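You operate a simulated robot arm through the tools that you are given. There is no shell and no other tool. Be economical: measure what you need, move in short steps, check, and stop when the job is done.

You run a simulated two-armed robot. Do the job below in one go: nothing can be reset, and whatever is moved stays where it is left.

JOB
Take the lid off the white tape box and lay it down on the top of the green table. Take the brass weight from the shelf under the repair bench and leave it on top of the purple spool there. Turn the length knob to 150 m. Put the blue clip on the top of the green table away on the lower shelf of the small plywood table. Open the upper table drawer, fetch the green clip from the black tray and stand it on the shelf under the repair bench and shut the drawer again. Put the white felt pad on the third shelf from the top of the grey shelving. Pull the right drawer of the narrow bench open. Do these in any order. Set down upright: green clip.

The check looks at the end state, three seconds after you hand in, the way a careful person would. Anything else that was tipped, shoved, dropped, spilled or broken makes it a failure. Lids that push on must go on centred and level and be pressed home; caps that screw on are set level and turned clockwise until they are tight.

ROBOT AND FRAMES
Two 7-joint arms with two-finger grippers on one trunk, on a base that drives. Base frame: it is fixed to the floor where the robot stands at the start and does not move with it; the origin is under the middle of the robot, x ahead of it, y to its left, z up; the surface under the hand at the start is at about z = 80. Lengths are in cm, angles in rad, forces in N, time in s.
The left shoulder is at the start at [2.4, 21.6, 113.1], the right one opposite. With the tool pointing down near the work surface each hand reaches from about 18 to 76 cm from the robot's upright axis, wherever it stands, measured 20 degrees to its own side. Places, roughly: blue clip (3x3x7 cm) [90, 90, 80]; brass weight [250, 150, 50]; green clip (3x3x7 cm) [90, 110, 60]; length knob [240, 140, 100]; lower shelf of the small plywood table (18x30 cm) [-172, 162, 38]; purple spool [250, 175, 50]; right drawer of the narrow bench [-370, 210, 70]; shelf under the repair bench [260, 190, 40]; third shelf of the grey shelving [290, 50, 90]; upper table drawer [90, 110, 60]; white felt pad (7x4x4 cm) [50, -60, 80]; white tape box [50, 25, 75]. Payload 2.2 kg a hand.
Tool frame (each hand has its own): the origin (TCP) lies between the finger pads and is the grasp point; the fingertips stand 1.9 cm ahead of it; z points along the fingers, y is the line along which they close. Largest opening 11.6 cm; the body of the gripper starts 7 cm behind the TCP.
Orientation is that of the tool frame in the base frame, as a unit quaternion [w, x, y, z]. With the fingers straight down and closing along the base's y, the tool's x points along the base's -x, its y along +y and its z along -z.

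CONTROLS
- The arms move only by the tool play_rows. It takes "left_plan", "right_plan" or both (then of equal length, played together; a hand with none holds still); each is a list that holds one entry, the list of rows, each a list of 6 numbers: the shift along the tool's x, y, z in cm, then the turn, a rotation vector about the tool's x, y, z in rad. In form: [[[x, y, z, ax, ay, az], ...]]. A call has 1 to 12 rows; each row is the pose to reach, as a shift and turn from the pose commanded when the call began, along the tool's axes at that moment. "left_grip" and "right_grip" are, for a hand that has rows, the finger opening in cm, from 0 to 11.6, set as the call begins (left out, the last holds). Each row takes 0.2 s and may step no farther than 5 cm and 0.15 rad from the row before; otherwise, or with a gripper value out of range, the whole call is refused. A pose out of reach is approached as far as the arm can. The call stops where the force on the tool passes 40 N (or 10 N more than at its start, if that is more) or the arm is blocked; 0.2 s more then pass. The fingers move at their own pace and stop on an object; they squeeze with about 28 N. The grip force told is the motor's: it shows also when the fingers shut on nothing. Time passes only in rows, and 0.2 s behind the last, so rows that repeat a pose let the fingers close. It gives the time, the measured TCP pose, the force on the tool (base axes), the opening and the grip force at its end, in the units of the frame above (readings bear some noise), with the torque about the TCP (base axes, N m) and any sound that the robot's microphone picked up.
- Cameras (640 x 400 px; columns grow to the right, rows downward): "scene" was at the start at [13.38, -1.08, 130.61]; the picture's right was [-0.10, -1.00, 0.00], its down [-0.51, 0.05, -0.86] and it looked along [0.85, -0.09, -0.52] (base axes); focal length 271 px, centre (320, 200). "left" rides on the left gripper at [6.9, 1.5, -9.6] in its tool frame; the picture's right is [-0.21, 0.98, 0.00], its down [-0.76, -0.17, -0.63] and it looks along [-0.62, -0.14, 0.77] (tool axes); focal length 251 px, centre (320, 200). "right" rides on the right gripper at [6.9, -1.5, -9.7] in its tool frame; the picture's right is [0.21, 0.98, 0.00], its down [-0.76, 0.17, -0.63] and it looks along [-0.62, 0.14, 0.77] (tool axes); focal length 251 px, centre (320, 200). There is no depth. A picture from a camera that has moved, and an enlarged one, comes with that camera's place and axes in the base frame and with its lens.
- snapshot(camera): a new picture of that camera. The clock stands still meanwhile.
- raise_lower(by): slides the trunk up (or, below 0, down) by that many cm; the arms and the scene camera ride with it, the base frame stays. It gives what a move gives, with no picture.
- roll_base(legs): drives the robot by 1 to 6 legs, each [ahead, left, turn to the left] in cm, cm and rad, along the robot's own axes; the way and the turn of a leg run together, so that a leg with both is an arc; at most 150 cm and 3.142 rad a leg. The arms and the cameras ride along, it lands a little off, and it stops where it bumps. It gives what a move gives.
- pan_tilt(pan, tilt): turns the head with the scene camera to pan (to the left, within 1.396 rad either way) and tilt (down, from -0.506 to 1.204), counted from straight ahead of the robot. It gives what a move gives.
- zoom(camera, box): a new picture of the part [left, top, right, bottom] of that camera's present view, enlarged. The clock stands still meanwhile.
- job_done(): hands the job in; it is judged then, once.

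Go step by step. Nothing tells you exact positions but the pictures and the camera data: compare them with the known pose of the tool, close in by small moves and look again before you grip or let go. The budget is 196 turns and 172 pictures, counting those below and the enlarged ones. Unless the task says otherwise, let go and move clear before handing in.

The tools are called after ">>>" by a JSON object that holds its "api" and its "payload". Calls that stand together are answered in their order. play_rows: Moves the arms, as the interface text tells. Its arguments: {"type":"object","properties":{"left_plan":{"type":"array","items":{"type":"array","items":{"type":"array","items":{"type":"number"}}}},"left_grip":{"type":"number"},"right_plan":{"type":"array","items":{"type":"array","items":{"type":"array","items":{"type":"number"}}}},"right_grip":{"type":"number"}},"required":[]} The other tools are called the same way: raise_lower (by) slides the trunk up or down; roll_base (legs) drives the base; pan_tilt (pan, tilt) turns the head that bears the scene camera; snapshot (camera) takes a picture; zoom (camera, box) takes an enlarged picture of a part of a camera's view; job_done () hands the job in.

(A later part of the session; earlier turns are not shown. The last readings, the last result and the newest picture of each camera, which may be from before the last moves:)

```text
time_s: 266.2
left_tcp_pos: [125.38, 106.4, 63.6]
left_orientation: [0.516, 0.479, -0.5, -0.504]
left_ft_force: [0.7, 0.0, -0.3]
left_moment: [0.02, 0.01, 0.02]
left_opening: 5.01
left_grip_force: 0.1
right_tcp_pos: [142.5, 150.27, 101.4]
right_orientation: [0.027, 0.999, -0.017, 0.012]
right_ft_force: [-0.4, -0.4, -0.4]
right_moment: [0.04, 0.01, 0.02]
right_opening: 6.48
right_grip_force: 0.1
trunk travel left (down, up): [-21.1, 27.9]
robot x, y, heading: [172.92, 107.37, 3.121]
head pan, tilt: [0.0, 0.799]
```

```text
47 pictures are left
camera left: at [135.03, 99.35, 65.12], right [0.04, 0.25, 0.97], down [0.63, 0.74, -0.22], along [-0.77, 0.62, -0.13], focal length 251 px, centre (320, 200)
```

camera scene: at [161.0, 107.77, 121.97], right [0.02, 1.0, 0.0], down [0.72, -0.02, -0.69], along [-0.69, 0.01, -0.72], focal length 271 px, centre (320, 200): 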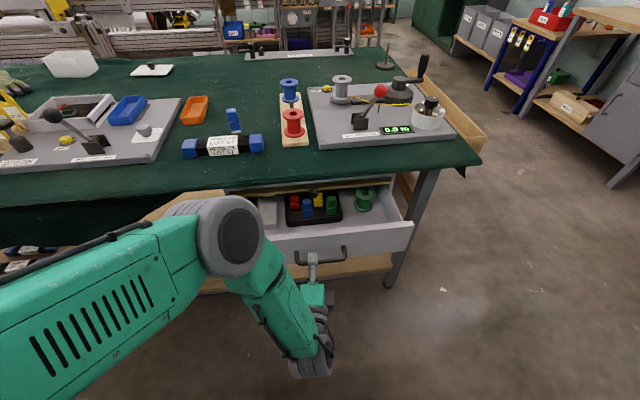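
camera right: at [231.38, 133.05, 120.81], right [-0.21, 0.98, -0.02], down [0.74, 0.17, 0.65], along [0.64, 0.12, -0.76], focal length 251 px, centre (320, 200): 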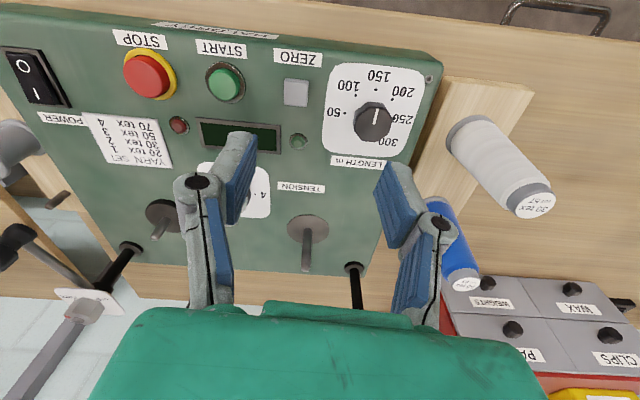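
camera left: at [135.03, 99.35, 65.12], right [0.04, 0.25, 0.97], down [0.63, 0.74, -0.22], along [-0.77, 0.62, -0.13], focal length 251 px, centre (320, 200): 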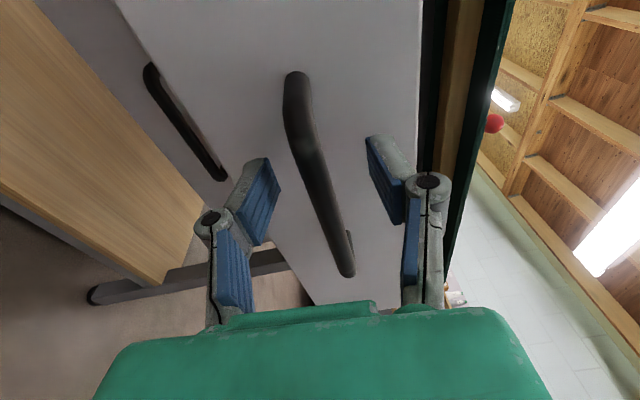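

>>> {"api": "play_rows", "payload": {"left_plan": [[[0, 0, 0.7, 0, 0, 0], [0, 0, 0.7, 0, 0, 0], [0, 0, 0.7, 0, 0, 0], [0, 0, 0.7, 0, 0, 0]]], "left_grip": 0}}

>>> {"api": "play_rows", "payload": {"left_plan": [[[0, 0, -1.5, 0, 0, 0], [0, 0, -3, 0, 0, 0], [0, 0, -4.5, 0, 0, 0], [0, 0, -6, 0, 0, 0], [0, 0, -7.5, 0, 0, 0], [0, 0, -9, 0, 0, 0]]]}}

>>> {"api": "zoom", "payload": {"camera": "scene", "box": [240, 170, 440, 300]}}

```text
time_s: 267.2
left_tcp_pos: [124.83, 106.5, 63.83]
left_orientation: [0.517, 0.479, -0.5, -0.503]
left_ft_force: [0.5, -0.2, 0.0]
left_moment: [-0.01, 0.0, 0.0]
left_opening: 0.0
left_grip_force: 28.2
right_tcp_pos: [142.46, 150.13, 101.39]
right_orientation: [0.026, 0.999, -0.017, 0.012]
right_ft_force: [0.1, 0.0, -0.2]
right_moment: [0.01, 0.03, 0.02]
right_opening: 6.5
right_grip_force: 0.1
trunk travel left (down, up): [-21.1, 27.9]
robot x, y, heading: [173.02, 107.07, 3.123]
head pan, tilt: [0.0, 0.799]
```

```text
time_s: 268.6
left_tcp_pos: [130.65, 105.68, 63.68]
left_orientation: [0.517, 0.479, -0.499, -0.505]
left_ft_force: [-2.9, 7.7, 30.3]
left_moment: [0.31, -0.18, 0.06]
left_opening: 0.01
left_grip_force: 28.5
left hand out of reach, approached as far as the arm can: row 3, 4, 5, 6
right_tcp_pos: [142.64, 150.26, 101.43]
right_orientation: [0.027, 0.999, -0.016, 0.01]
right_ft_force: [0.1, 0.9, 0.1]
right_moment: [0.01, 0.0, -0.03]
right_opening: 6.48
right_grip_force: 0.1
trunk travel left (down, up): [-21.1, 27.9]
robot x, y, heading: [173.06, 107.47, 3.125]
head pan, tilt: [0.0, 0.799]
```

```text
3.08 times, centred on (340, 235) of scene
camera zoom: at [161.31, 107.66, 122.06], right [0.02, 1.0, 0.0], down [0.72, -0.02, -0.7], along [-0.7, 0.01, -0.72], focal length 833 px, centre (258, 92)
```

zoom: 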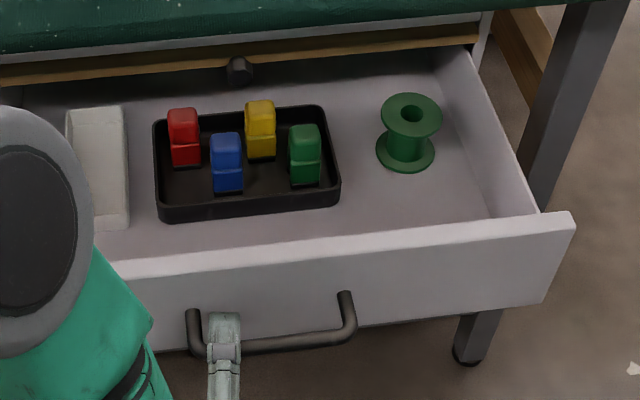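

The drawer is open enough (≈19 cm). Let go of the handle, back away and reposition so the left hand can take the green clip with a 45° tilt.

>>> {"api": "play_rows", "payload": {"left_plan": [[[0, 0, 0, 0, 0, 0], [0, 0, 0, 0, 0, 0], [0, 0, 0, 0, 0, 0]]], "left_grip": 6}}

>>> {"api": "roll_base", "payload": {"legs": [[-9, 0, 0]]}}

>>> {"api": "zoom", "payload": {"camera": "scene", "box": [200, 130, 440, 300]}}

```text
time_s: 269.4
left_tcp_pos: [130.57, 105.51, 63.29]
left_orientation: [0.515, 0.481, -0.502, -0.502]
left_ft_force: [0.0, 0.1, -0.1]
left_moment: [0.01, 0.03, 0.01]
left_opening: 5.99
left_grip_force: 0.0
right_tcp_pos: [142.44, 150.27, 101.38]
right_orientation: [0.026, 0.999, -0.016, 0.012]
right_ft_force: [0.3, 0.3, 0.6]
right_moment: [0.0, -0.04, 0.0]
right_opening: 6.53
right_grip_force: 0.1
trunk travel left (down, up): [-21.1, 27.9]
robot x, y, heading: [173.14, 107.4, 3.119]
head pan, tilt: [0.0, 0.799]
```

```text
time_s: 270.5
left_tcp_pos: [139.58, 105.29, 63.51]
left_orientation: [0.515, 0.481, -0.501, -0.503]
left_ft_force: [0.1, 0.7, 0.6]
left_moment: [0.0, 0.0, -0.02]
left_opening: 6.01
left_grip_force: 0.1
right_tcp_pos: [151.49, 150.01, 101.44]
right_orientation: [0.026, 0.999, -0.019, 0.012]
right_ft_force: [1.4, 0.0, 0.1]
right_moment: [0.03, 0.03, 0.0]
right_opening: 6.48
right_grip_force: 0.0
trunk travel left (down, up): [-21.1, 27.9]
robot x, y, heading: [182.42, 107.03, 3.116]
head pan, tilt: [0.0, 0.799]
```

```text
2.35 times, centred on (320, 215) of scene
camera zoom: at [170.05, 107.27, 122.0], right [0.02, 1.0, 0.0], down [0.72, -0.02, -0.7], along [-0.7, 0.01, -0.72], focal length 637 px, centre (320, 165)
```

zoom: 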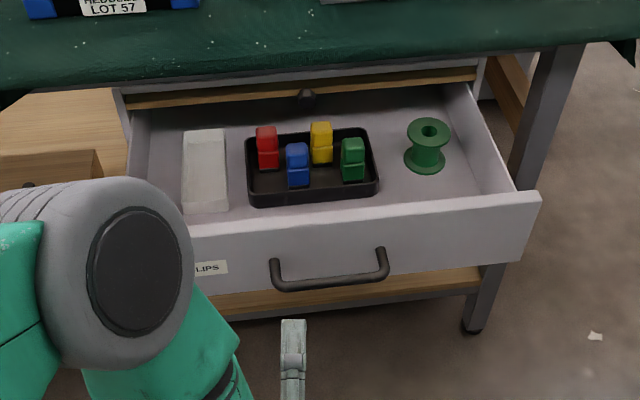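

>>> {"api": "play_rows", "payload": {"left_plan": [[[0, 2, 0, 0, 0, -0.143], [0, 4, 0, 0, 0, -0.286], [0, 6, 0, 0, 0, -0.43], [0, 8, 0, 0, 0, -0.57], [0, 10, 0, 0, 0, -0.715], [0, 12, 0, 0, 0, -0.86], [0, 14, 0, 0, 0, -1.0], [0, 16, 0, 0, 0, -1.145], [0, 18, 0, 0, 0, -1.29], [0, 20, 0, 0, 0, -1.43], [0, 21, 0, 0, 0, -1.57]]]}}

>>> {"api": "play_rows", "payload": {"left_plan": [[[0, 0, 0, 0, 0.135, 0], [0, 0, 0, 0, 0.27, 0], [0, 0, 0, 0, 0.4, 0], [0, 0, 0, 0, 0.53, 0], [0, 0, 0, 0, 0.66, 0], [0, 0, 0, 0, 0.785, 0]]]}}

>>> {"api": "roll_base", "payload": {"legs": [[0, -16, 0], [9, 0, 0]]}}

>>> {"api": "snapshot", "payload": {"camera": "left"}}

>>> {"api": "snapshot", "payload": {"camera": "scene"}}

```text
time_s: 272.9
left_tcp_pos: [138.14, 105.87, 85.0]
left_orientation: [-0.008, -0.694, 0.015, 0.72]
left_ft_force: [-0.1, 0.1, 0.9]
left_moment: [0.02, 0.04, -0.03]
left_opening: 6.0
left_grip_force: 0.1
left hand out of reach, approached as far as the arm can: row 1, 2, 3, 4, 5, 6, 7, 8, 9, 10, 11
right_tcp_pos: [151.69, 149.91, 101.31]
right_orientation: [0.026, 0.999, -0.017, 0.014]
right_ft_force: [-0.1, -0.7, -0.3]
right_moment: [0.0, -0.01, 0.0]
right_opening: 6.49
right_grip_force: 0.0
trunk travel left (down, up): [-21.1, 27.9]
robot x, y, heading: [181.9, 106.99, 3.116]
head pan, tilt: [0.0, 0.799]
```

```text
time_s: 274.3
left_tcp_pos: [138.27, 105.89, 85.14]
left_orientation: [0.013, 0.917, -0.01, -0.399]
left_ft_force: [-0.9, 0.5, -0.9]
left_moment: [-0.01, 0.01, 0.01]
left_opening: 6.01
left_grip_force: 0.0
right_tcp_pos: [151.66, 149.76, 101.29]
right_orientation: [0.026, 0.999, -0.018, 0.014]
right_ft_force: [-1.2, 0.8, 0.6]
right_moment: [0.02, 0.0, 0.01]
right_opening: 6.52
right_grip_force: 0.0
trunk travel left (down, up): [-21.1, 27.9]
robot x, y, heading: [182.12, 107.1, 3.119]
head pan, tilt: [0.0, 0.799]
```

```text
time_s: 276.4
left_tcp_pos: [129.21, 119.45, 85.05]
left_orientation: [0.005, 0.917, -0.003, -0.4]
left_ft_force: [-0.2, -1.1, -0.3]
left_moment: [0.02, 0.01, -0.08]
left_opening: 6.01
left_grip_force: 0.0
right_tcp_pos: [142.62, 163.17, 102.26]
right_orientation: [0.014, 1.0, -0.015, 0.014]
right_ft_force: [0.8, -0.9, 0.3]
right_moment: [0.05, -0.02, 0.02]
right_opening: 6.49
right_grip_force: 0.1
trunk travel left (down, up): [-21.1, 27.9]
robot x, y, heading: [173.55, 122.37, 3.12]
head pan, tilt: [0.0, 0.799]
```

```text
44 pictures are left
camera left: at [140.99, 117.66, 86.6], right [-0.15, -0.97, 0.17], down [-0.05, 0.18, 0.98], along [-0.99, 0.14, -0.08], focal length 251 px, centre (320, 200)
```

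left: 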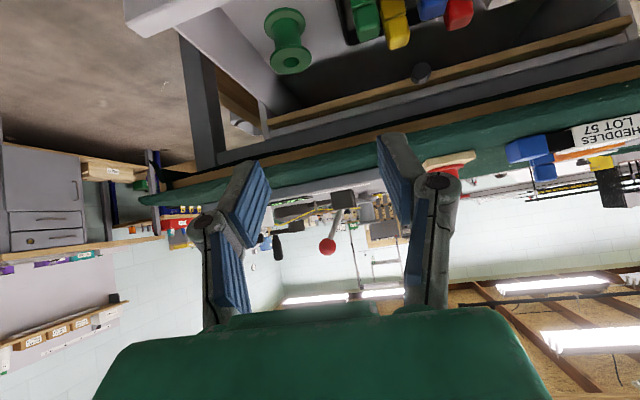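

```text
43 pictures are left
camera scene: at [161.0, 120.11, 121.96], right [0.02, 1.0, 0.02], down [0.72, 0.0, -0.69], along [-0.69, 0.03, -0.72], focal length 271 px, centre (320, 200)
```

scene: 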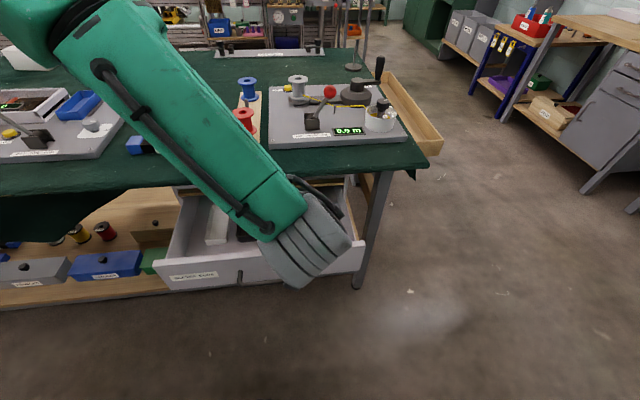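

>>> {"api": "play_rows", "payload": {"left_plan": [[[1, 1.7, 4, 0, 0, 0], [2, 3.4, 8, 0, 0, 0], [3, 5, 12, 0, 0, 0], [4.2, 6.7, 16.2, 0, 0, 0], [4.2, 6.7, 16.7, 0, 0, 0], [4.2, 6.7, 16.7, 0, 0, 0], [4.2, 6.7, 16.7, 0, 0, 0], [4.2, 6.7, 16.7, 0, 0, 0], [4.2, 6.7, 16.7, 0, 0, 0], [4.2, 6.7, 16.7, 0, 0, 0]]], "left_grip": 5}}

>>> {"api": "snapshot", "payload": {"camera": "left"}}

```text
time_s: 278.6
left_tcp_pos: [120.12, 113.91, 71.07]
left_orientation: [0.015, 0.916, -0.008, -0.401]
left_ft_force: [-0.1, -0.6, 0.6]
left_moment: [0.0, 0.0, 0.0]
left_opening: 5.01
left_grip_force: 0.2
right_tcp_pos: [143.03, 165.42, 101.02]
right_orientation: [0.025, 0.999, -0.017, 0.021]
right_ft_force: [0.0, -0.1, 1.1]
right_moment: [0.03, 0.03, 0.01]
right_opening: 6.48
right_grip_force: 0.2
trunk travel left (down, up): [-21.1, 27.9]
robot x, y, heading: [172.99, 122.45, 3.123]
head pan, tilt: [0.0, 0.799]
```

```text
42 pictures are left
camera left: at [131.82, 112.35, 72.6], right [-0.15, -0.97, 0.19], down [-0.05, 0.2, 0.98], along [-0.99, 0.14, -0.08], focal length 251 px, centre (320, 200)
```

left: 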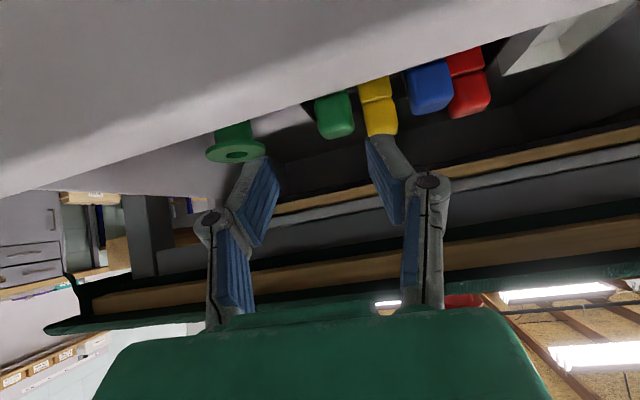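

>>> {"api": "play_rows", "payload": {"left_plan": [[[0, 1.3, 0.5, 0, 0, 0], [0, 1.3, 3, 0, 0, 0], [0.1, 1.3, 5.5, 0, 0, 0], [0.1, 1.3, 5.5, 0, 0, 0]]], "left_grip": 4.4}}

>>> {"api": "snapshot", "payload": {"camera": "left"}}

```text
time_s: 279.6
left_tcp_pos: [115.95, 111.5, 67.12]
left_orientation: [0.012, 0.916, -0.005, -0.4]
left_ft_force: [-0.8, -0.6, 0.2]
left_moment: [0.0, -0.02, -0.06]
left_opening: 4.39
left_grip_force: 0.1
right_tcp_pos: [142.97, 164.17, 101.44]
right_orientation: [0.02, 1.0, -0.016, 0.018]
right_ft_force: [-0.4, -0.4, 0.3]
right_moment: [0.04, 0.02, 0.01]
right_opening: 6.5
right_grip_force: 0.2
trunk travel left (down, up): [-21.1, 27.9]
robot x, y, heading: [173.65, 122.16, 3.121]
head pan, tilt: [0.0, 0.799]
```

```text
41 pictures are left
camera left: at [127.74, 109.91, 68.64], right [-0.15, -0.97, 0.18], down [-0.05, 0.19, 0.98], along [-0.99, 0.13, -0.08], focal length 251 px, centre (320, 200)
```

left: 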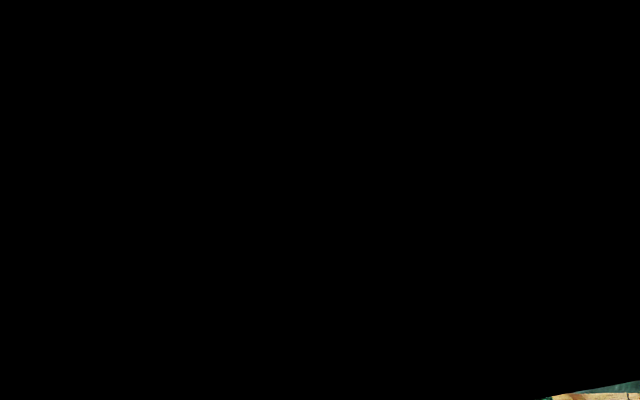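

>>> {"api": "zoom", "payload": {"camera": "scene", "box": [150, 150, 400, 310]}}

```text
2.50 times, centred on (275, 230) of scene
camera zoom: at [161.06, 121.61, 121.99], right [0.02, 1.0, 0.01], down [0.72, -0.01, -0.69], along [-0.69, 0.02, -0.72], focal length 676 px, centre (432, 125)
```

zoom: 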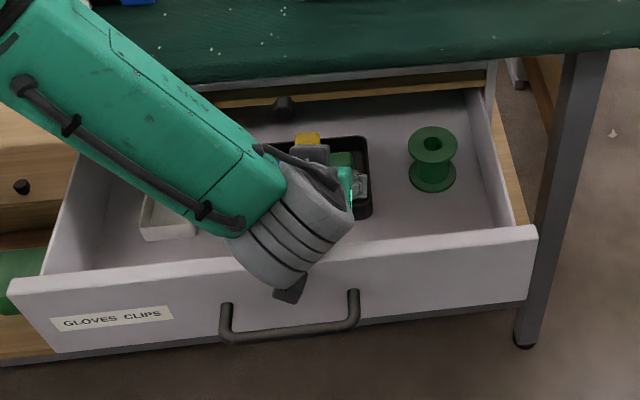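

The camera housing passes the drawer front without contact. Wait for the sway to die before closing in.

>>> {"api": "play_rows", "payload": {"left_plan": [[[0, 0, 0, 0, 0, 0], [0, 0, 0, 0, 0, 0], [0, 0, 0, 0, 0, 0], [0, 0, 0, 0, 0, 0], [0, 0, 0, 0, 0, 0], [0, 0, 0, 0, 0, 0], [0, 0, 0, 0, 0, 0], [0, 0, 0, 0, 0, 0], [0, 0, 0, 0, 0, 0], [0, 0, 0, 0, 0, 0], [0, 0, 0, 0, 0, 0], [0, 0, 0, 0, 0, 0]]]}}

>>> {"api": "play_rows", "payload": {"left_plan": [[[0, 0, 0, 0, 0, 0], [0, 0, 0, 0, 0, 0], [0, 0, 0, 0, 0, 0], [0, 0, 0, 0, 0, 0]]]}}

>>> {"api": "play_rows", "payload": {"left_plan": [[[0, 0, 0, 0, 0, 0], [0, 0, 0, 0, 0, 0], [0, 0, 0, 0, 0, 0], [0, 0, 0, 0, 0, 0]]]}}

>>> {"api": "zoom", "payload": {"camera": "scene", "box": [240, 190, 310, 240]}}

```text
time_s: 282.2
left_tcp_pos: [115.88, 112.19, 67.07]
left_orientation: [0.014, 0.917, -0.007, -0.4]
left_ft_force: [1.2, -0.3, 0.1]
left_moment: [0.01, -0.01, -0.03]
left_opening: 4.41
left_grip_force: 0.0
right_tcp_pos: [142.86, 164.96, 101.35]
right_orientation: [0.023, 0.999, -0.016, 0.017]
right_ft_force: [0.4, -0.6, -1.0]
right_moment: [0.03, -0.01, 0.0]
right_opening: 6.5
right_grip_force: 0.2
trunk travel left (down, up): [-21.1, 27.9]
robot x, y, heading: [173.42, 122.35, 3.122]
head pan, tilt: [0.0, 0.799]
```

```text
time_s: 283.2
left_tcp_pos: [116.0, 112.49, 67.11]
left_orientation: [0.015, 0.916, -0.008, -0.4]
left_ft_force: [-0.3, 0.0, 0.0]
left_moment: [0.01, 0.0, 0.02]
left_opening: 4.39
left_grip_force: 0.0
right_tcp_pos: [142.98, 165.28, 101.26]
right_orientation: [0.025, 0.999, -0.016, 0.017]
right_ft_force: [0.6, 0.5, 0.3]
right_moment: [0.0, -0.01, 0.0]
right_opening: 6.53
right_grip_force: 0.1
trunk travel left (down, up): [-21.1, 27.9]
robot x, y, heading: [173.4, 122.59, 3.123]
head pan, tilt: [0.0, 0.799]
```

```text
time_s: 284.2
left_tcp_pos: [116.04, 112.47, 67.28]
left_orientation: [0.015, 0.916, -0.008, -0.401]
left_ft_force: [0.3, 0.6, -1.3]
left_moment: [-0.02, 0.0, -0.01]
left_opening: 4.39
left_grip_force: 0.0
right_tcp_pos: [142.93, 165.27, 101.13]
right_orientation: [0.025, 0.999, -0.016, 0.018]
right_ft_force: [-0.3, 1.0, -0.1]
right_moment: [-0.01, 0.03, 0.02]
right_opening: 6.49
right_grip_force: 0.0
trunk travel left (down, up): [-21.1, 27.9]
robot x, y, heading: [173.6, 122.28, 3.126]
head pan, tilt: [0.0, 0.799]
```

```text
8.00 times, centred on (275, 215) of scene
camera zoom: at [161.04, 122.64, 121.98], right [0.02, 1.0, 0.0], down [0.72, -0.01, -0.69], along [-0.69, 0.01, -0.72], focal length 2165 px, centre (680, 80)
```

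zoom: 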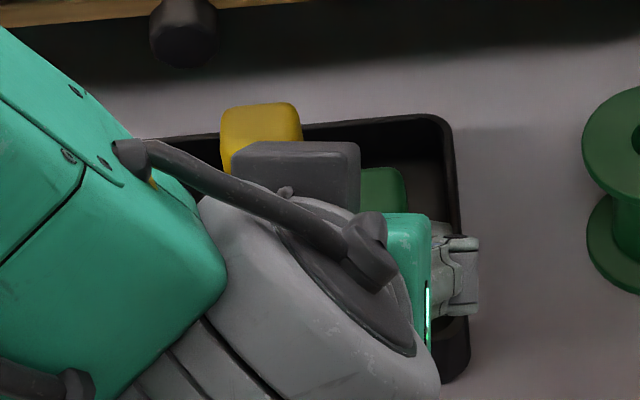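

>>> {"api": "play_rows", "payload": {"left_plan": [[[-0.1, -0.1, 1.5, 0, 0, 0], [-0.2, -0.1, 3.1, 0, 0, 0], [-0.2, -0.1, 3.1, 0, 0, 0]]], "left_grip": 4.2}}

>>> {"api": "zoom", "payload": {"camera": "scene", "box": [240, 190, 310, 240]}}

```text
time_s: 285.0
left_tcp_pos: [113.73, 112.57, 65.13]
left_orientation: [0.015, 0.916, -0.008, -0.4]
left_ft_force: [-0.9, 0.3, -0.3]
left_moment: [-0.02, -0.03, 0.0]
left_opening: 4.21
left_grip_force: 0.0
right_tcp_pos: [142.97, 165.28, 101.19]
right_orientation: [0.025, 0.999, -0.017, 0.017]
right_ft_force: [-0.7, 0.6, 0.7]
right_moment: [0.03, -0.02, -0.03]
right_opening: 6.52
right_grip_force: 0.0
trunk travel left (down, up): [-21.1, 27.9]
robot x, y, heading: [173.09, 122.66, 3.117]
head pan, tilt: [0.0, 0.799]
```

```text
8.00 times, centred on (275, 215) of scene
camera zoom: at [161.05, 122.61, 121.98], right [0.02, 1.0, 0.0], down [0.72, -0.01, -0.69], along [-0.69, 0.01, -0.72], focal length 2165 px, centre (680, 80)
```

zoom: 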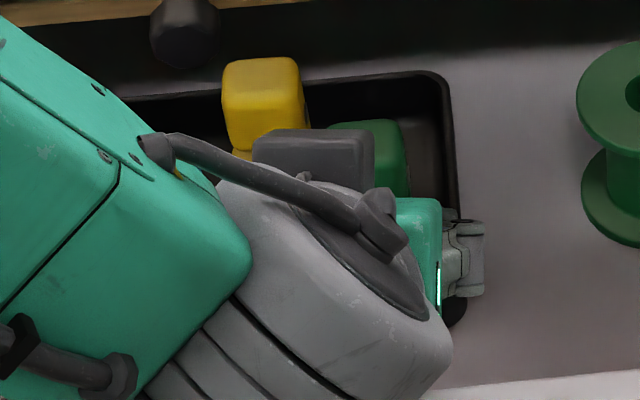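

The camera housing did push the drawer in by ~2.5 cm. I back out and try rolling the hand 180° so the camera rides on the upper side.

>>> {"api": "play_rows", "payload": {"left_plan": [[[0, 0, -4, 0, 0, 0], [-2, 0, -8, 0, 0, 0], [-5, 0, -11, 0, 0, 0], [-8, 0, -14, 0, 0, 0], [-11, 0, -17, 0, 0, 0]]]}}

>>> {"api": "play_rows", "payload": {"left_plan": [[[0, 0, 0, 0, 0, 0.145], [0, 0, 0, 0, 0, 0.29], [0, 0, 0, 0, 0, 0.435], [0, 0, 0, 0, 0, 0.58], [0, 0, 0, 0, 0, 0.725], [0, 0, 0, 0, 0, 0.87], [0, 0, 0, 0, 0, 1.015], [0, 0, 0, 0, 0, 1.16], [0, 0, 0, 0, 0, 1.305], [0, 0, 0, 0, 0, 1.45], [0, 0, 0, 0, 0, 1.57]]]}}

>>> {"api": "play_rows", "payload": {"left_plan": [[[0, 0, 0, 0, 0, 0.145], [0, 0, 0, 0, 0, 0.29], [0, 0, 0, 0, 0, 0.435], [0, 0, 0, 0, 0, 0.58], [0, 0, 0, 0, 0, 0.725], [0, 0, 0, 0, 0, 0.87], [0, 0, 0, 0, 0, 1.015], [0, 0, 0, 0, 0, 1.16], [0, 0, 0, 0, 0, 1.305], [0, 0, 0, 0, 0, 1.45], [0, 0, 0, 0, 0, 1.57]]]}}

>>> {"api": "snapshot", "payload": {"camera": "scene"}}

```text
time_s: 286.2
left_tcp_pos: [118.79, 113.42, 84.72]
left_orientation: [0.014, 0.916, -0.009, -0.401]
left_ft_force: [0.5, 0.0, -0.4]
left_moment: [-0.01, 0.03, 0.02]
left_opening: 4.2
left_grip_force: 0.1
right_tcp_pos: [143.0, 165.39, 101.26]
right_orientation: [0.025, 0.999, -0.017, 0.016]
right_ft_force: [0.4, -0.6, 0.4]
right_moment: [0.0, -0.03, 0.0]
right_opening: 6.48
right_grip_force: 0.1
trunk travel left (down, up): [-21.1, 27.9]
robot x, y, heading: [173.2, 122.39, 3.12]
head pan, tilt: [0.0, 0.799]
```

```text
time_s: 288.6
left_tcp_pos: [118.75, 113.09, 84.74]
left_orientation: [-0.294, -0.641, 0.654, 0.272]
left_ft_force: [-0.3, 0.3, 0.6]
left_moment: [-0.02, -0.04, -0.01]
left_opening: 4.18
left_grip_force: 0.0
right_tcp_pos: [142.92, 165.36, 101.23]
right_orientation: [0.025, 0.999, -0.016, 0.016]
right_ft_force: [-0.1, -0.3, -0.3]
right_moment: [0.04, -0.01, 0.04]
right_opening: 6.5
right_grip_force: 0.1
trunk travel left (down, up): [-21.1, 27.9]
robot x, y, heading: [172.93, 122.87, 3.125]
head pan, tilt: [0.0, 0.799]
```

```text
time_s: 291.0
left_tcp_pos: [118.33, 112.42, 85.22]
left_orientation: [-0.399, -0.008, 0.917, -0.008]
left_ft_force: [0.2, -0.1, -0.1]
left_moment: [0.02, -0.02, 0.01]
left_opening: 4.17
left_grip_force: 0.1
right_tcp_pos: [142.85, 165.42, 101.24]
right_orientation: [0.025, 0.999, -0.016, 0.016]
right_ft_force: [-1.7, 0.3, 0.1]
right_moment: [0.0, 0.04, 0.02]
right_opening: 6.48
right_grip_force: 0.1
trunk travel left (down, up): [-21.1, 27.9]
robot x, y, heading: [173.13, 122.22, 3.121]
head pan, tilt: [0.0, 0.799]
```

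```text
37 pictures are left
camera scene: at [161.1, 122.7, 121.99], right [0.02, 1.0, 0.0], down [0.72, -0.01, -0.69], along [-0.69, 0.01, -0.72], focal length 271 px, centre (320, 200)
```

scene: 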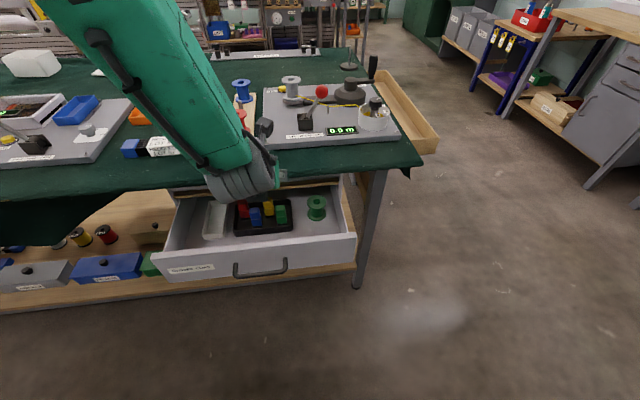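

Roll worked; camera now rides above. Check the drawer and clip position.

>>> {"api": "zoom", "payload": {"camera": "scene", "box": [220, 180, 340, 285]}}

```text
3.81 times, centred on (280, 232) of scene
camera zoom: at [161.1, 122.7, 121.99], right [0.02, 1.0, 0.0], down [0.72, -0.01, -0.69], along [-0.69, 0.01, -0.72], focal length 1031 px, centre (472, 76)
```

zoom: 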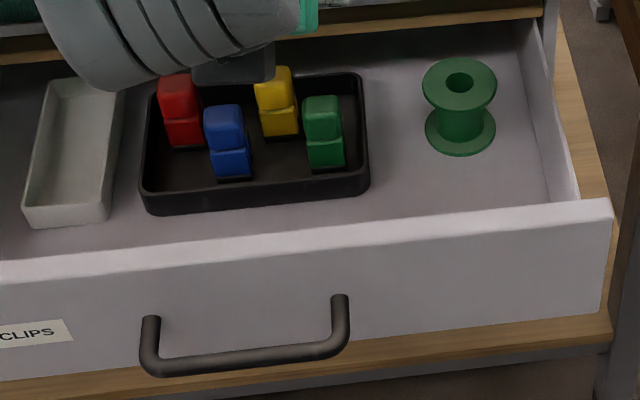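

>>> {"api": "play_rows", "payload": {"left_plan": [[[-2.6, 0, 2.7, 0, 0.03, 0], [-5.2, 0, 5.4, 0, 0.06, 0], [-7.9, 0, 8, 0, 0.1, 0], [-10.5, 0.1, 10.7, 0, 0.1, 0], [-10.5, 0.1, 10.7, 0, 0.1, 0], [-10.5, 0.1, 10.7, 0, 0.1, 0]]], "left_grip": 4.4}}

>>> {"api": "snapshot", "payload": {"camera": "left"}}

```text
time_s: 292.4
left_tcp_pos: [118.01, 112.78, 69.79]
left_orientation: [-0.445, 0.008, 0.895, -0.014]
left_ft_force: [0.2, 0.2, 0.6]
left_moment: [0.03, 0.0, -0.02]
left_opening: 4.4
left_grip_force: 0.0
right_tcp_pos: [142.91, 165.31, 101.12]
right_orientation: [0.025, 0.999, -0.016, 0.018]
right_ft_force: [0.2, -0.3, -0.4]
right_moment: [-0.02, -0.01, 0.02]
right_opening: 6.51
right_grip_force: 0.1
trunk travel left (down, up): [-21.1, 27.9]
robot x, y, heading: [173.02, 122.42, 3.123]
head pan, tilt: [0.0, 0.799]
```

```text
35 pictures are left
camera left: at [121.52, 114.44, 81.19], right [0.13, 0.97, -0.2], down [0.96, -0.17, -0.22], along [-0.25, -0.17, -0.95], focal length 251 px, centre (320, 200)
```

left: 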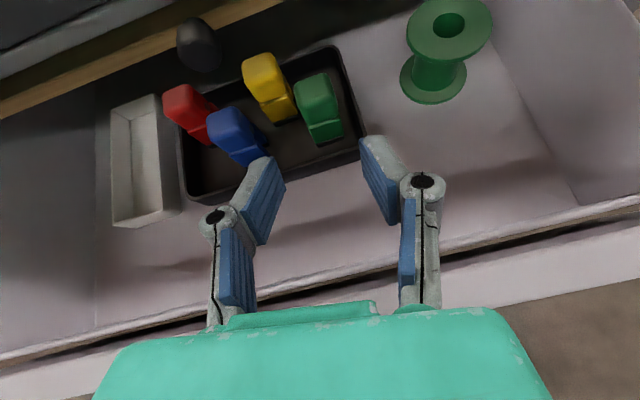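

Clear view: green clip at ≈[110.0,112.3]. Advance and grip.

>>> {"api": "play_rows", "payload": {"left_plan": [[[0, -0.35, 3, 0, 0, 0], [0.3, -0.35, 6, 0, 0, 0], [0.5, -0.35, 8.1, 0, 0, 0], [0.5, -0.35, 8.1, 0, 0, 0]]], "left_grip": 4.2}}

>>> {"api": "snapshot", "payload": {"camera": "left"}}

```text
time_s: 293.1
left_tcp_pos: [111.71, 111.93, 67.13]
left_orientation: [-0.459, 0.003, 0.889, -0.014]
left_ft_force: [0.8, -0.7, 17.3]
left_moment: [0.26, -1.31, -0.12]
left_opening: 4.19
left_grip_force: 0.0
right_tcp_pos: [143.05, 165.22, 101.3]
right_orientation: [0.024, 0.999, -0.016, 0.018]
right_ft_force: [-0.7, 0.8, -0.1]
right_moment: [0.02, -0.03, 0.01]
right_opening: 6.51
right_grip_force: 0.0
trunk travel left (down, up): [-21.1, 27.9]
robot x, y, heading: [173.21, 122.14, 3.123]
head pan, tilt: [0.0, 0.799]
stopped in row 3 (left hand): the force on the tool passed its limit at 52 N (the readings are from after the stop); the commanded pose is now the measured one
```

```text
34 pictures are left
camera left: at [115.56, 113.74, 78.5], right [0.12, 0.97, -0.2], down [0.95, -0.17, -0.25], along [-0.27, -0.16, -0.95], focal length 251 px, centre (320, 200)
```

left: 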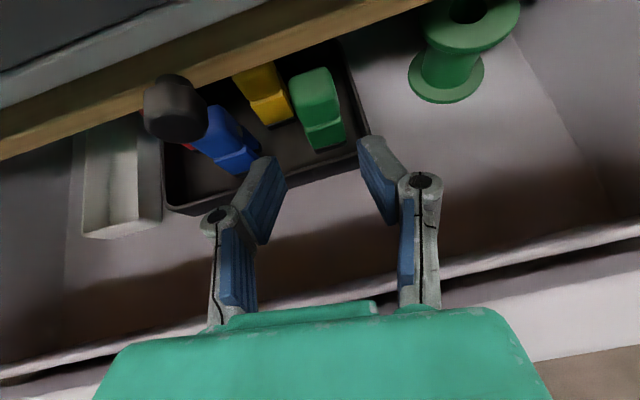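

The hand's underside pushed the drawer in further. I'll lift out, steepen the hand to 35°, hook the drawer front from inside and pull it wide open.

>>> {"api": "play_rows", "payload": {"left_plan": [[[1, 0, -3, 0, 0, 0], [3, 0, -6, 0, -0.07, 0], [6, 0, -8, 0, -0.15, 0], [8, 0, -9, 0, -0.25, 0], [8, 0, -9, 0, -0.34, 0], [8, 0, -9, 0, -0.34, 0]]], "left_grip": 0}}

>>> {"api": "zoom", "payload": {"camera": "scene", "box": [190, 150, 370, 290]}}

```text
time_s: 294.5
left_tcp_pos: [114.38, 111.63, 78.23]
left_orientation: [-0.293, -0.011, 0.956, -0.01]
left_ft_force: [-0.2, 0.7, 0.1]
left_moment: [-0.02, 0.03, -0.03]
left_opening: 0.01
left_grip_force: 28.0
right_tcp_pos: [143.12, 165.22, 100.99]
right_orientation: [0.025, 0.999, -0.017, 0.018]
right_ft_force: [-0.8, 0.8, -0.2]
right_moment: [0.0, 0.0, 0.01]
right_opening: 6.51
right_grip_force: 0.1
trunk travel left (down, up): [-21.1, 27.9]
robot x, y, heading: [172.87, 122.28, 3.118]
head pan, tilt: [0.0, 0.799]
```

```text
2.86 times, centred on (280, 220) of scene
camera zoom: at [161.05, 122.68, 121.99], right [0.02, 1.0, 0.0], down [0.72, -0.01, -0.69], along [-0.69, 0.01, -0.72], focal length 773 px, centre (434, 143)
```

zoom: 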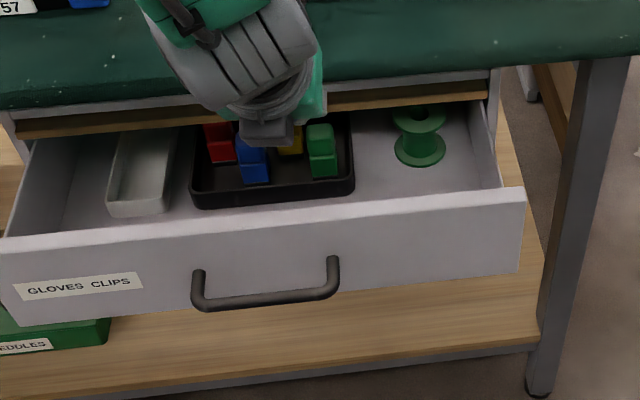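

>>> {"api": "play_rows", "payload": {"left_plan": [[[-2.7, 0, 3, 0, 0, 0], [-5.5, 0, 6, 0, 0, 0], [-8.3, 0, 9.1, 0, 0, 0], [-8.3, 0, 9.1, 0, 0, 0]]]}}

>>> {"api": "roll_base", "payload": {"legs": [[-13, 0, 0]]}}

>>> {"api": "zoom", "payload": {"camera": "scene", "box": [170, 130, 370, 290]}}

```text
time_s: 295.3
left_tcp_pos: [115.45, 112.17, 67.69]
left_orientation: [-0.312, 0.0, 0.95, -0.014]
left_ft_force: [1.1, -2.6, 12.4]
left_moment: [0.33, -0.3, -0.29]
left_opening: 0.01
left_grip_force: 27.6
right_tcp_pos: [143.26, 165.07, 101.02]
right_orientation: [0.024, 0.999, -0.015, 0.02]
right_ft_force: [-1.3, 0.1, -0.2]
right_moment: [0.0, -0.07, 0.0]
right_opening: 6.53
right_grip_force: 0.0
trunk travel left (down, up): [-21.1, 27.9]
robot x, y, heading: [173.07, 122.36, 3.125]
head pan, tilt: [0.0, 0.799]
stopped in row 4 (left hand): the force on the tool passed its limit at 67 N (the readings are from after the stop); the commanded pose is now the measured one
```

```text
time_s: 296.6
left_tcp_pos: [128.46, 111.79, 67.58]
left_orientation: [-0.312, -0.002, 0.95, -0.015]
left_ft_force: [-4.1, -3.3, 5.4]
left_moment: [0.28, -0.49, -0.2]
left_opening: 0.0
left_grip_force: 27.5
right_tcp_pos: [156.26, 164.82, 101.22]
right_orientation: [0.024, 0.999, -0.015, 0.019]
right_ft_force: [0.3, -0.1, 0.8]
right_moment: [-0.03, -0.01, 0.05]
right_opening: 6.48
right_grip_force: 0.1
trunk travel left (down, up): [-21.1, 27.9]
robot x, y, heading: [186.06, 121.9, 3.129]
head pan, tilt: [0.0, 0.799]
```

```text
2.50 times, centred on (270, 210) of scene
camera zoom: at [174.2, 122.29, 122.02], right [0.02, 1.0, 0.0], down [0.72, -0.01, -0.7], along [-0.7, 0.01, -0.72], focal length 676 px, centre (445, 175)
```

zoom: 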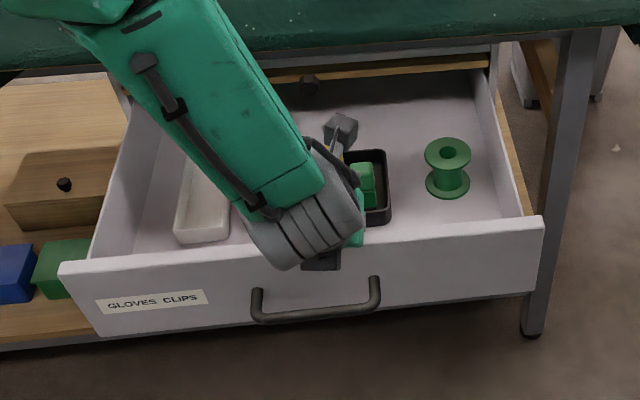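

Drawer is now open ~24 cm. Lift the hand and look at the clip.

>>> {"api": "play_rows", "payload": {"left_plan": [[[1.6, 0, -2.5, 0, 0, 0], [4.5, 0, -5, 0, 0, 0], [7.5, 0, -6, 0, 0, 0], [10, 0, -4, 0, 0, 0], [10, 0, -4, 0, 0, 0], [10, 0, -4, 0, 0, 0]]], "left_grip": 4.6}}

>>> {"api": "snapshot", "payload": {"camera": "left"}}

```text
time_s: 298.0
left_tcp_pos: [122.65, 112.12, 76.75]
left_orientation: [-0.311, -0.002, 0.95, -0.015]
left_ft_force: [-0.6, -0.5, 0.8]
left_moment: [0.01, 0.01, -0.01]
left_opening: 4.58
left_grip_force: 0.1
right_tcp_pos: [156.35, 164.77, 100.8]
right_orientation: [0.023, 0.999, -0.015, 0.025]
right_ft_force: [0.5, 0.7, -0.3]
right_moment: [-0.01, -0.01, 0.02]
right_opening: 6.49
right_grip_force: 0.1
trunk travel left (down, up): [-21.1, 27.9]
robot x, y, heading: [186.12, 122.35, 3.128]
head pan, tilt: [0.0, 0.799]
```

```text
31 pictures are left
camera left: at [122.8, 113.74, 88.65], right [0.16, 0.97, -0.15], down [0.99, -0.15, 0.07], along [0.04, -0.16, -0.99], focal length 251 px, centre (320, 200)
```

left: 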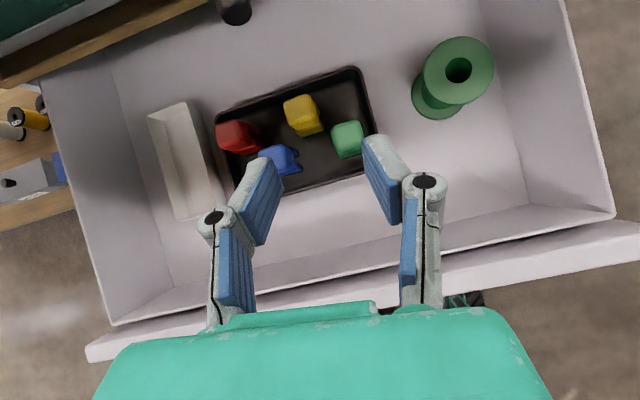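

>>> {"api": "play_rows", "payload": {"left_plan": [[[-1.2, 1.3, 2.7, 0, 0, 0], [-2.4, 1.3, 5.5, 0, 0, 0], [-3.4, 1.3, 7.5, 0, 0, 0], [-3.4, 1.3, 7.5, 0, 0, 0], [-3.4, 1.3, 7.5, 0, 0, 0]]], "left_grip": 4.3}}

>>> {"api": "snapshot", "payload": {"camera": "left"}}

```text
time_s: 299.2
left_tcp_pos: [121.09, 112.98, 68.63]
left_orientation: [-0.312, -0.001, 0.95, -0.015]
left_ft_force: [-0.7, -0.4, 0.3]
left_moment: [-0.03, -0.01, 0.03]
left_opening: 4.3
left_grip_force: 0.1
right_tcp_pos: [156.32, 164.79, 100.77]
right_orientation: [0.023, 0.999, -0.014, 0.024]
right_ft_force: [0.6, 0.8, -0.4]
right_moment: [0.0, 0.0, 0.01]
right_opening: 6.48
right_grip_force: 0.0
trunk travel left (down, up): [-21.1, 27.9]
robot x, y, heading: [186.59, 122.53, 3.123]
head pan, tilt: [0.0, 0.799]
```

```text
30 pictures are left
camera left: at [121.27, 114.65, 80.56], right [0.16, 0.97, -0.15], down [0.99, -0.15, 0.07], along [0.04, -0.16, -0.99], focal length 251 px, centre (320, 200)
```

left: 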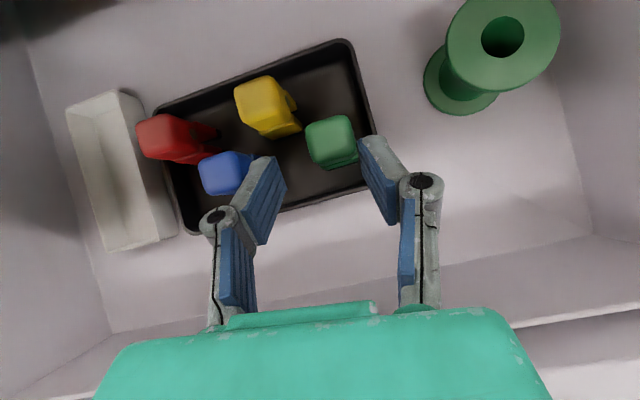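

>>> {"api": "play_rows", "payload": {"left_plan": [[[-0.4, 0.4, 1.2, 0, 0, 0], [-0.8, 0.4, 2.4, 0, 0, 0], [-1.1, 0.4, 3.6, 0, 0, 0], [-1.1, 0.4, 3.6, 0, 0, 0]]]}}

>>> {"api": "snapshot", "payload": {"camera": "left"}}

```text
time_s: 300.2
left_tcp_pos: [119.79, 113.25, 65.18]
left_orientation: [-0.311, -0.002, 0.95, -0.016]
left_ft_force: [-0.2, -0.6, 0.9]
left_moment: [0.03, 0.0, -0.02]
left_opening: 4.31
left_grip_force: 0.1
right_tcp_pos: [156.3, 164.7, 100.79]
right_orientation: [0.025, 0.999, -0.015, 0.024]
right_ft_force: [0.3, -0.1, 0.2]
right_moment: [0.02, 0.01, 0.04]
right_opening: 6.47
right_grip_force: 0.1
trunk travel left (down, up): [-21.1, 27.9]
robot x, y, heading: [186.24, 122.4, 3.129]
head pan, tilt: [0.0, 0.799]
```

```text
29 pictures are left
camera left: at [119.94, 114.98, 77.16], right [0.16, 0.97, -0.16], down [0.99, -0.15, 0.07], along [0.04, -0.16, -0.99], focal length 251 px, centre (320, 200)
```

left: 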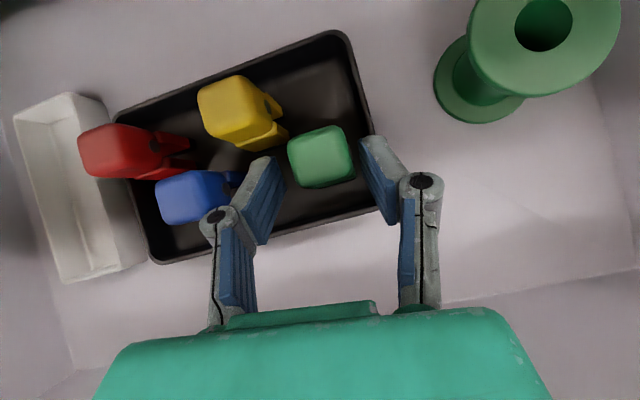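

>>> {"api": "play_rows", "payload": {"left_plan": [[[0.4, 0, 0.3, 0, 0, 0], [0.4, 0, 0.3, 0, 0, 0]]]}}

>>> {"api": "play_rows", "payload": {"left_plan": [[[0, 0, 0, 0, 0, 0], [0, 0, 0, 0, 0, 0], [0, 0, 0, 0, 0, 0]]], "left_grip": 0}}

>>> {"api": "play_rows", "payload": {"left_plan": [[[1.5, 0, -2, 0, 0, 0], [3.9, 0, -5.3, 0, 0, 0], [6.3, 0, -8.6, 0, 0, 0], [8.7, 0, -11.9, 0, 0, 0], [11, 0, -15, 0, 0, 0]]]}}

>>> {"api": "snapshot", "payload": {"camera": "left"}}

```text
time_s: 300.8
left_tcp_pos: [119.35, 113.27, 65.19]
left_orientation: [-0.312, -0.001, 0.95, -0.014]
left_ft_force: [0.4, -0.3, 0.0]
left_moment: [0.03, 0.02, -0.01]
left_opening: 4.31
left_grip_force: 0.0
right_tcp_pos: [156.39, 164.79, 100.87]
right_orientation: [0.024, 0.999, -0.014, 0.024]
right_ft_force: [-0.1, 0.6, 0.5]
right_moment: [-0.03, -0.03, -0.02]
right_opening: 6.5
right_grip_force: 0.1
trunk travel left (down, up): [-21.1, 27.9]
robot x, y, heading: [186.53, 122.57, 3.129]
head pan, tilt: [0.0, 0.799]
```

```text
time_s: 301.6
left_tcp_pos: [119.19, 113.32, 65.22]
left_orientation: [-0.311, -0.002, 0.95, -0.015]
left_ft_force: [-0.1, 0.2, 0.5]
left_moment: [0.02, -0.04, 0.0]
left_opening: 2.8
left_grip_force: 28.2
right_tcp_pos: [156.48, 164.83, 100.79]
right_orientation: [0.023, 0.999, -0.014, 0.024]
right_ft_force: [0.0, -1.0, -0.2]
right_moment: [-0.02, 0.03, -0.03]
right_opening: 6.48
right_grip_force: 0.1
trunk travel left (down, up): [-21.1, 27.9]
robot x, y, heading: [186.43, 122.09, 3.133]
head pan, tilt: [0.0, 0.799]
```

```text
time_s: 302.8
left_tcp_pos: [119.7, 113.72, 84.06]
left_orientation: [-0.312, -0.001, 0.95, -0.015]
left_ft_force: [-0.5, -0.4, -1.5]
left_moment: [0.0, -0.01, 0.04]
left_opening: 2.8
left_grip_force: 28.1
right_tcp_pos: [156.38, 164.73, 100.94]
right_orientation: [0.024, 0.999, -0.015, 0.024]
right_ft_force: [0.2, 0.5, 0.5]
right_moment: [-0.01, 0.0, 0.02]
right_opening: 6.49
right_grip_force: 0.0
trunk travel left (down, up): [-21.1, 27.9]
robot x, y, heading: [186.07, 122.46, 3.129]
head pan, tilt: [0.0, 0.799]
```

```text
28 pictures are left
camera left: at [119.77, 115.55, 95.98], right [0.16, 0.97, -0.15], down [0.99, -0.15, 0.07], along [0.04, -0.16, -0.99], focal length 251 px, centre (320, 200)
```

left: 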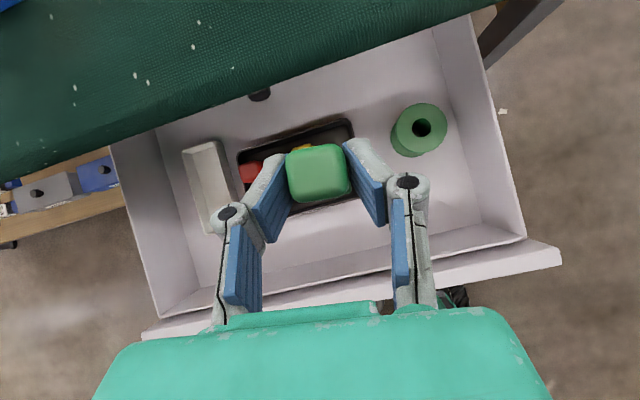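

Green clip is held. Move it aside and bring the right hand to push the drawer shut.

>>> {"api": "play_rows", "payload": {"left_plan": [[[0.6, -1.2, -0.8, 0, 0, 0], [1.2, -2.3, -1.6, 0, 0, 0], [1.8, -3.5, -2.4, 0, 0, 0], [2.4, -4.7, -3.2, 0, 0, 0], [3, -5.8, -4, 0, 0, 0], [3.6, -7, -4.9, 0, 0, 0], [4.1, -8.2, -5.7, 0, 0, 0], [4.7, -9.3, -6.5, 0, 0, 0], [5.3, -10.5, -7.3, 0, 0, 0], [5.9, -11.7, -8.1, 0, 0, 0], [6.5, -12.8, -8.9, 0, 0, 0], [7.1, -14, -9.7, 0, 0, 0]]], "right_plan": [[[-1, 3.2, 2.9, 0, -0.065, 0], [-2, 6.4, 5.8, 0, -0.13, 0], [-3, 9.7, 8.7, 0, -0.196, 0], [-4, 12.9, 11.7, 0, -0.26, 0], [-5, 16.1, 14.6, 0, -0.327, 0], [-6, 19.3, 17.5, 0, -0.39, 0], [-7, 22.6, 20.4, 0, -0.458, 0], [-8, 25.8, 23.3, 0, -0.523, 0], [-9, 29, 26.2, 0, -0.59, 0], [-10, 32.2, 29.2, 0, -0.654, 0], [-11, 35.5, 32.1, 0, -0.72, 0], [-12, 38.7, 35, 0, -0.785, 0]]], "right_grip": 0}}

>>> {"api": "snapshot", "payload": {"camera": "scene"}}

```text
time_s: 305.4
left_tcp_pos: [119.68, 99.85, 96.11]
left_orientation: [-0.311, -0.002, 0.95, -0.013]
left_ft_force: [-0.9, 0.1, -0.9]
left_moment: [0.03, 0.06, -0.02]
left_opening: 2.79
left_grip_force: 28.2
right_tcp_pos: [144.51, 124.61, 67.55]
right_orientation: [0.014, 0.931, -0.021, -0.365]
right_ft_force: [0.4, -0.6, -0.4]
right_moment: [0.02, 0.0, -0.01]
right_opening: 0.0
right_grip_force: 28.2
right hand out of reach, approached as far as the arm can: row 5
trunk travel left (down, up): [-21.1, 27.9]
robot x, y, heading: [186.36, 121.91, 3.124]
head pan, tilt: [0.0, 0.799]
```

```text
27 pictures are left
camera scene: at [173.78, 121.84, 121.96], right [0.02, 1.0, 0.0], down [0.72, -0.01, -0.69], along [-0.69, 0.01, -0.72], focal length 271 px, centre (320, 200)
```

scene: 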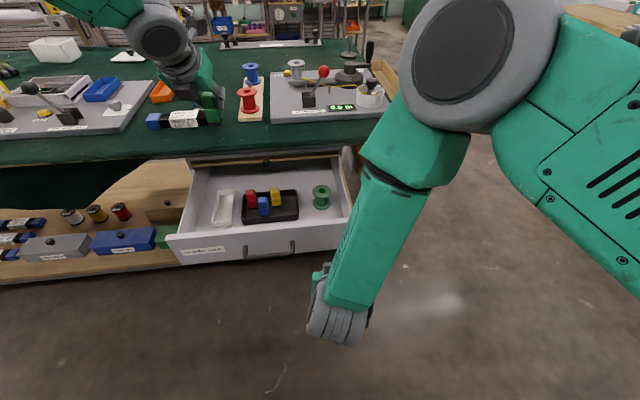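

>>> {"api": "play_rows", "payload": {"left_plan": [[[2.1, 0, -2.8, 0, 0, 0], [4.1, 0, -5.6, 0, 0, 0], [6.2, 0, -8.5, 0, 0, 0], [8.3, 0, -11.3, 0, 0, 0]]], "right_plan": [[[0.4, 0, 0.4, 0, 0, 0], [0.8, 0, 0.7, 0, 0, 0], [1.2, 0, 1.1, 0, 0, 0], [1.6, 0, 1.5, 0, 0, 0]]]}}

>>> {"api": "roll_base", "payload": {"legs": [[22, 0, 0]]}}

>>> {"api": "snapshot", "payload": {"camera": "scene"}}

```text
time_s: 306.4
left_tcp_pos: [119.86, 100.22, 110.13]
left_orientation: [-0.312, -0.002, 0.95, -0.014]
left_ft_force: [-0.2, -0.4, -0.8]
left_moment: [0.03, -0.01, 0.0]
left_opening: 2.79
left_grip_force: 28.1
right_tcp_pos: [144.69, 124.36, 65.35]
right_orientation: [0.016, 0.931, -0.023, -0.364]
right_ft_force: [0.0, -0.9, 0.3]
right_moment: [0.02, -0.01, 0.0]
right_opening: 0.01
right_grip_force: 27.9
trunk travel left (down, up): [-21.1, 27.9]
robot x, y, heading: [185.8, 122.55, 3.124]
head pan, tilt: [0.0, 0.799]
```

```text
time_s: 308.1
left_tcp_pos: [97.97, 100.49, 110.05]
left_orientation: [-0.311, -0.003, 0.95, -0.015]
left_ft_force: [0.6, 0.1, -0.5]
left_moment: [0.0, -0.03, -0.01]
left_opening: 2.8
left_grip_force: 27.8
right_tcp_pos: [122.76, 124.79, 65.19]
right_orientation: [0.016, 0.931, -0.022, -0.364]
right_ft_force: [0.4, 0.1, -0.2]
right_moment: [-0.03, 0.02, -0.03]
right_opening: 0.02
right_grip_force: 27.6
trunk travel left (down, up): [-21.1, 27.9]
robot x, y, heading: [164.42, 122.3, 3.123]
head pan, tilt: [0.0, 0.799]
```

```text
26 pictures are left
camera scene: at [152.0, 122.39, 121.97], right [0.02, 1.0, 0.0], down [0.72, -0.01, -0.69], along [-0.69, 0.01, -0.72], focal length 271 px, centre (320, 200)
```

scene: 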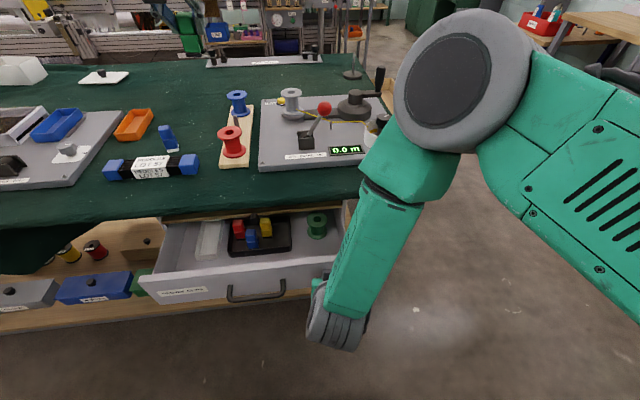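

>>> {"api": "roll_base", "payload": {"legs": [[8, 0, 0]]}}

>>> {"api": "play_rows", "payload": {"right_plan": [[[-1.4, 0, 1.4, 0, 0, 0], [-2.8, 0, 2.6, 0, 0, 0], [-4, 0, 3.9, 0, 0, 0], [-4.8, 0, 4.6, 0, 0, 0], [-4.8, 0, 4.6, 0, 0, 0]]]}}

>>> {"api": "snapshot", "payload": {"camera": "scene"}}

```text
time_s: 309.2
left_tcp_pos: [90.08, 100.67, 110.16]
left_orientation: [-0.312, -0.001, 0.95, -0.014]
left_ft_force: [-0.2, 0.0, -1.4]
left_moment: [0.0, -0.01, -0.03]
left_opening: 2.82
left_grip_force: 28.0
right_tcp_pos: [114.87, 124.94, 65.47]
right_orientation: [0.016, 0.931, -0.022, -0.365]
right_ft_force: [0.0, 0.3, 0.5]
right_moment: [-0.01, 0.01, 0.0]
right_opening: 0.01
right_grip_force: 28.2
trunk travel left (down, up): [-21.1, 27.9]
robot x, y, heading: [156.08, 122.9, 3.127]
head pan, tilt: [0.0, 0.799]
```

```text
time_s: 310.4
left_tcp_pos: [90.59, 100.77, 110.53]
left_orientation: [-0.314, -0.003, 0.949, -0.015]
left_ft_force: [0.0, 0.5, -0.3]
left_moment: [0.0, 0.01, -0.02]
left_opening: 2.79
left_grip_force: 27.6
right_tcp_pos: [108.57, 125.11, 65.54]
right_orientation: [0.015, 0.93, -0.024, -0.367]
right_ft_force: [0.6, -0.6, 0.0]
right_moment: [-0.02, 0.0, -0.02]
right_opening: 0.0
right_grip_force: 27.7
trunk travel left (down, up): [-21.1, 27.9]
robot x, y, heading: [156.26, 122.54, 3.129]
head pan, tilt: [0.0, 0.799]
```

```text
25 pictures are left
camera scene: at [144.03, 122.47, 121.98], right [0.02, 1.0, 0.0], down [0.72, -0.01, -0.69], along [-0.69, 0.01, -0.72], focal length 271 px, centre (320, 200)
```

scene: 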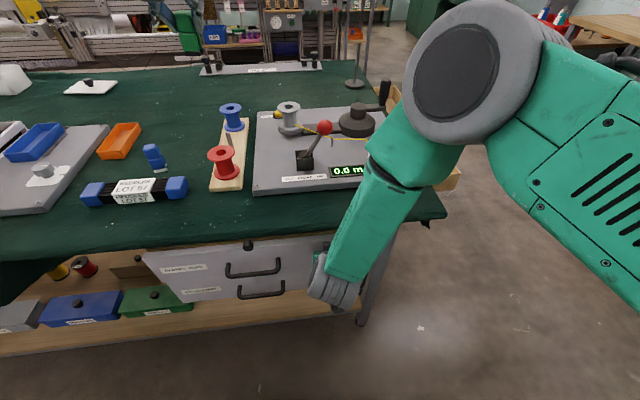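

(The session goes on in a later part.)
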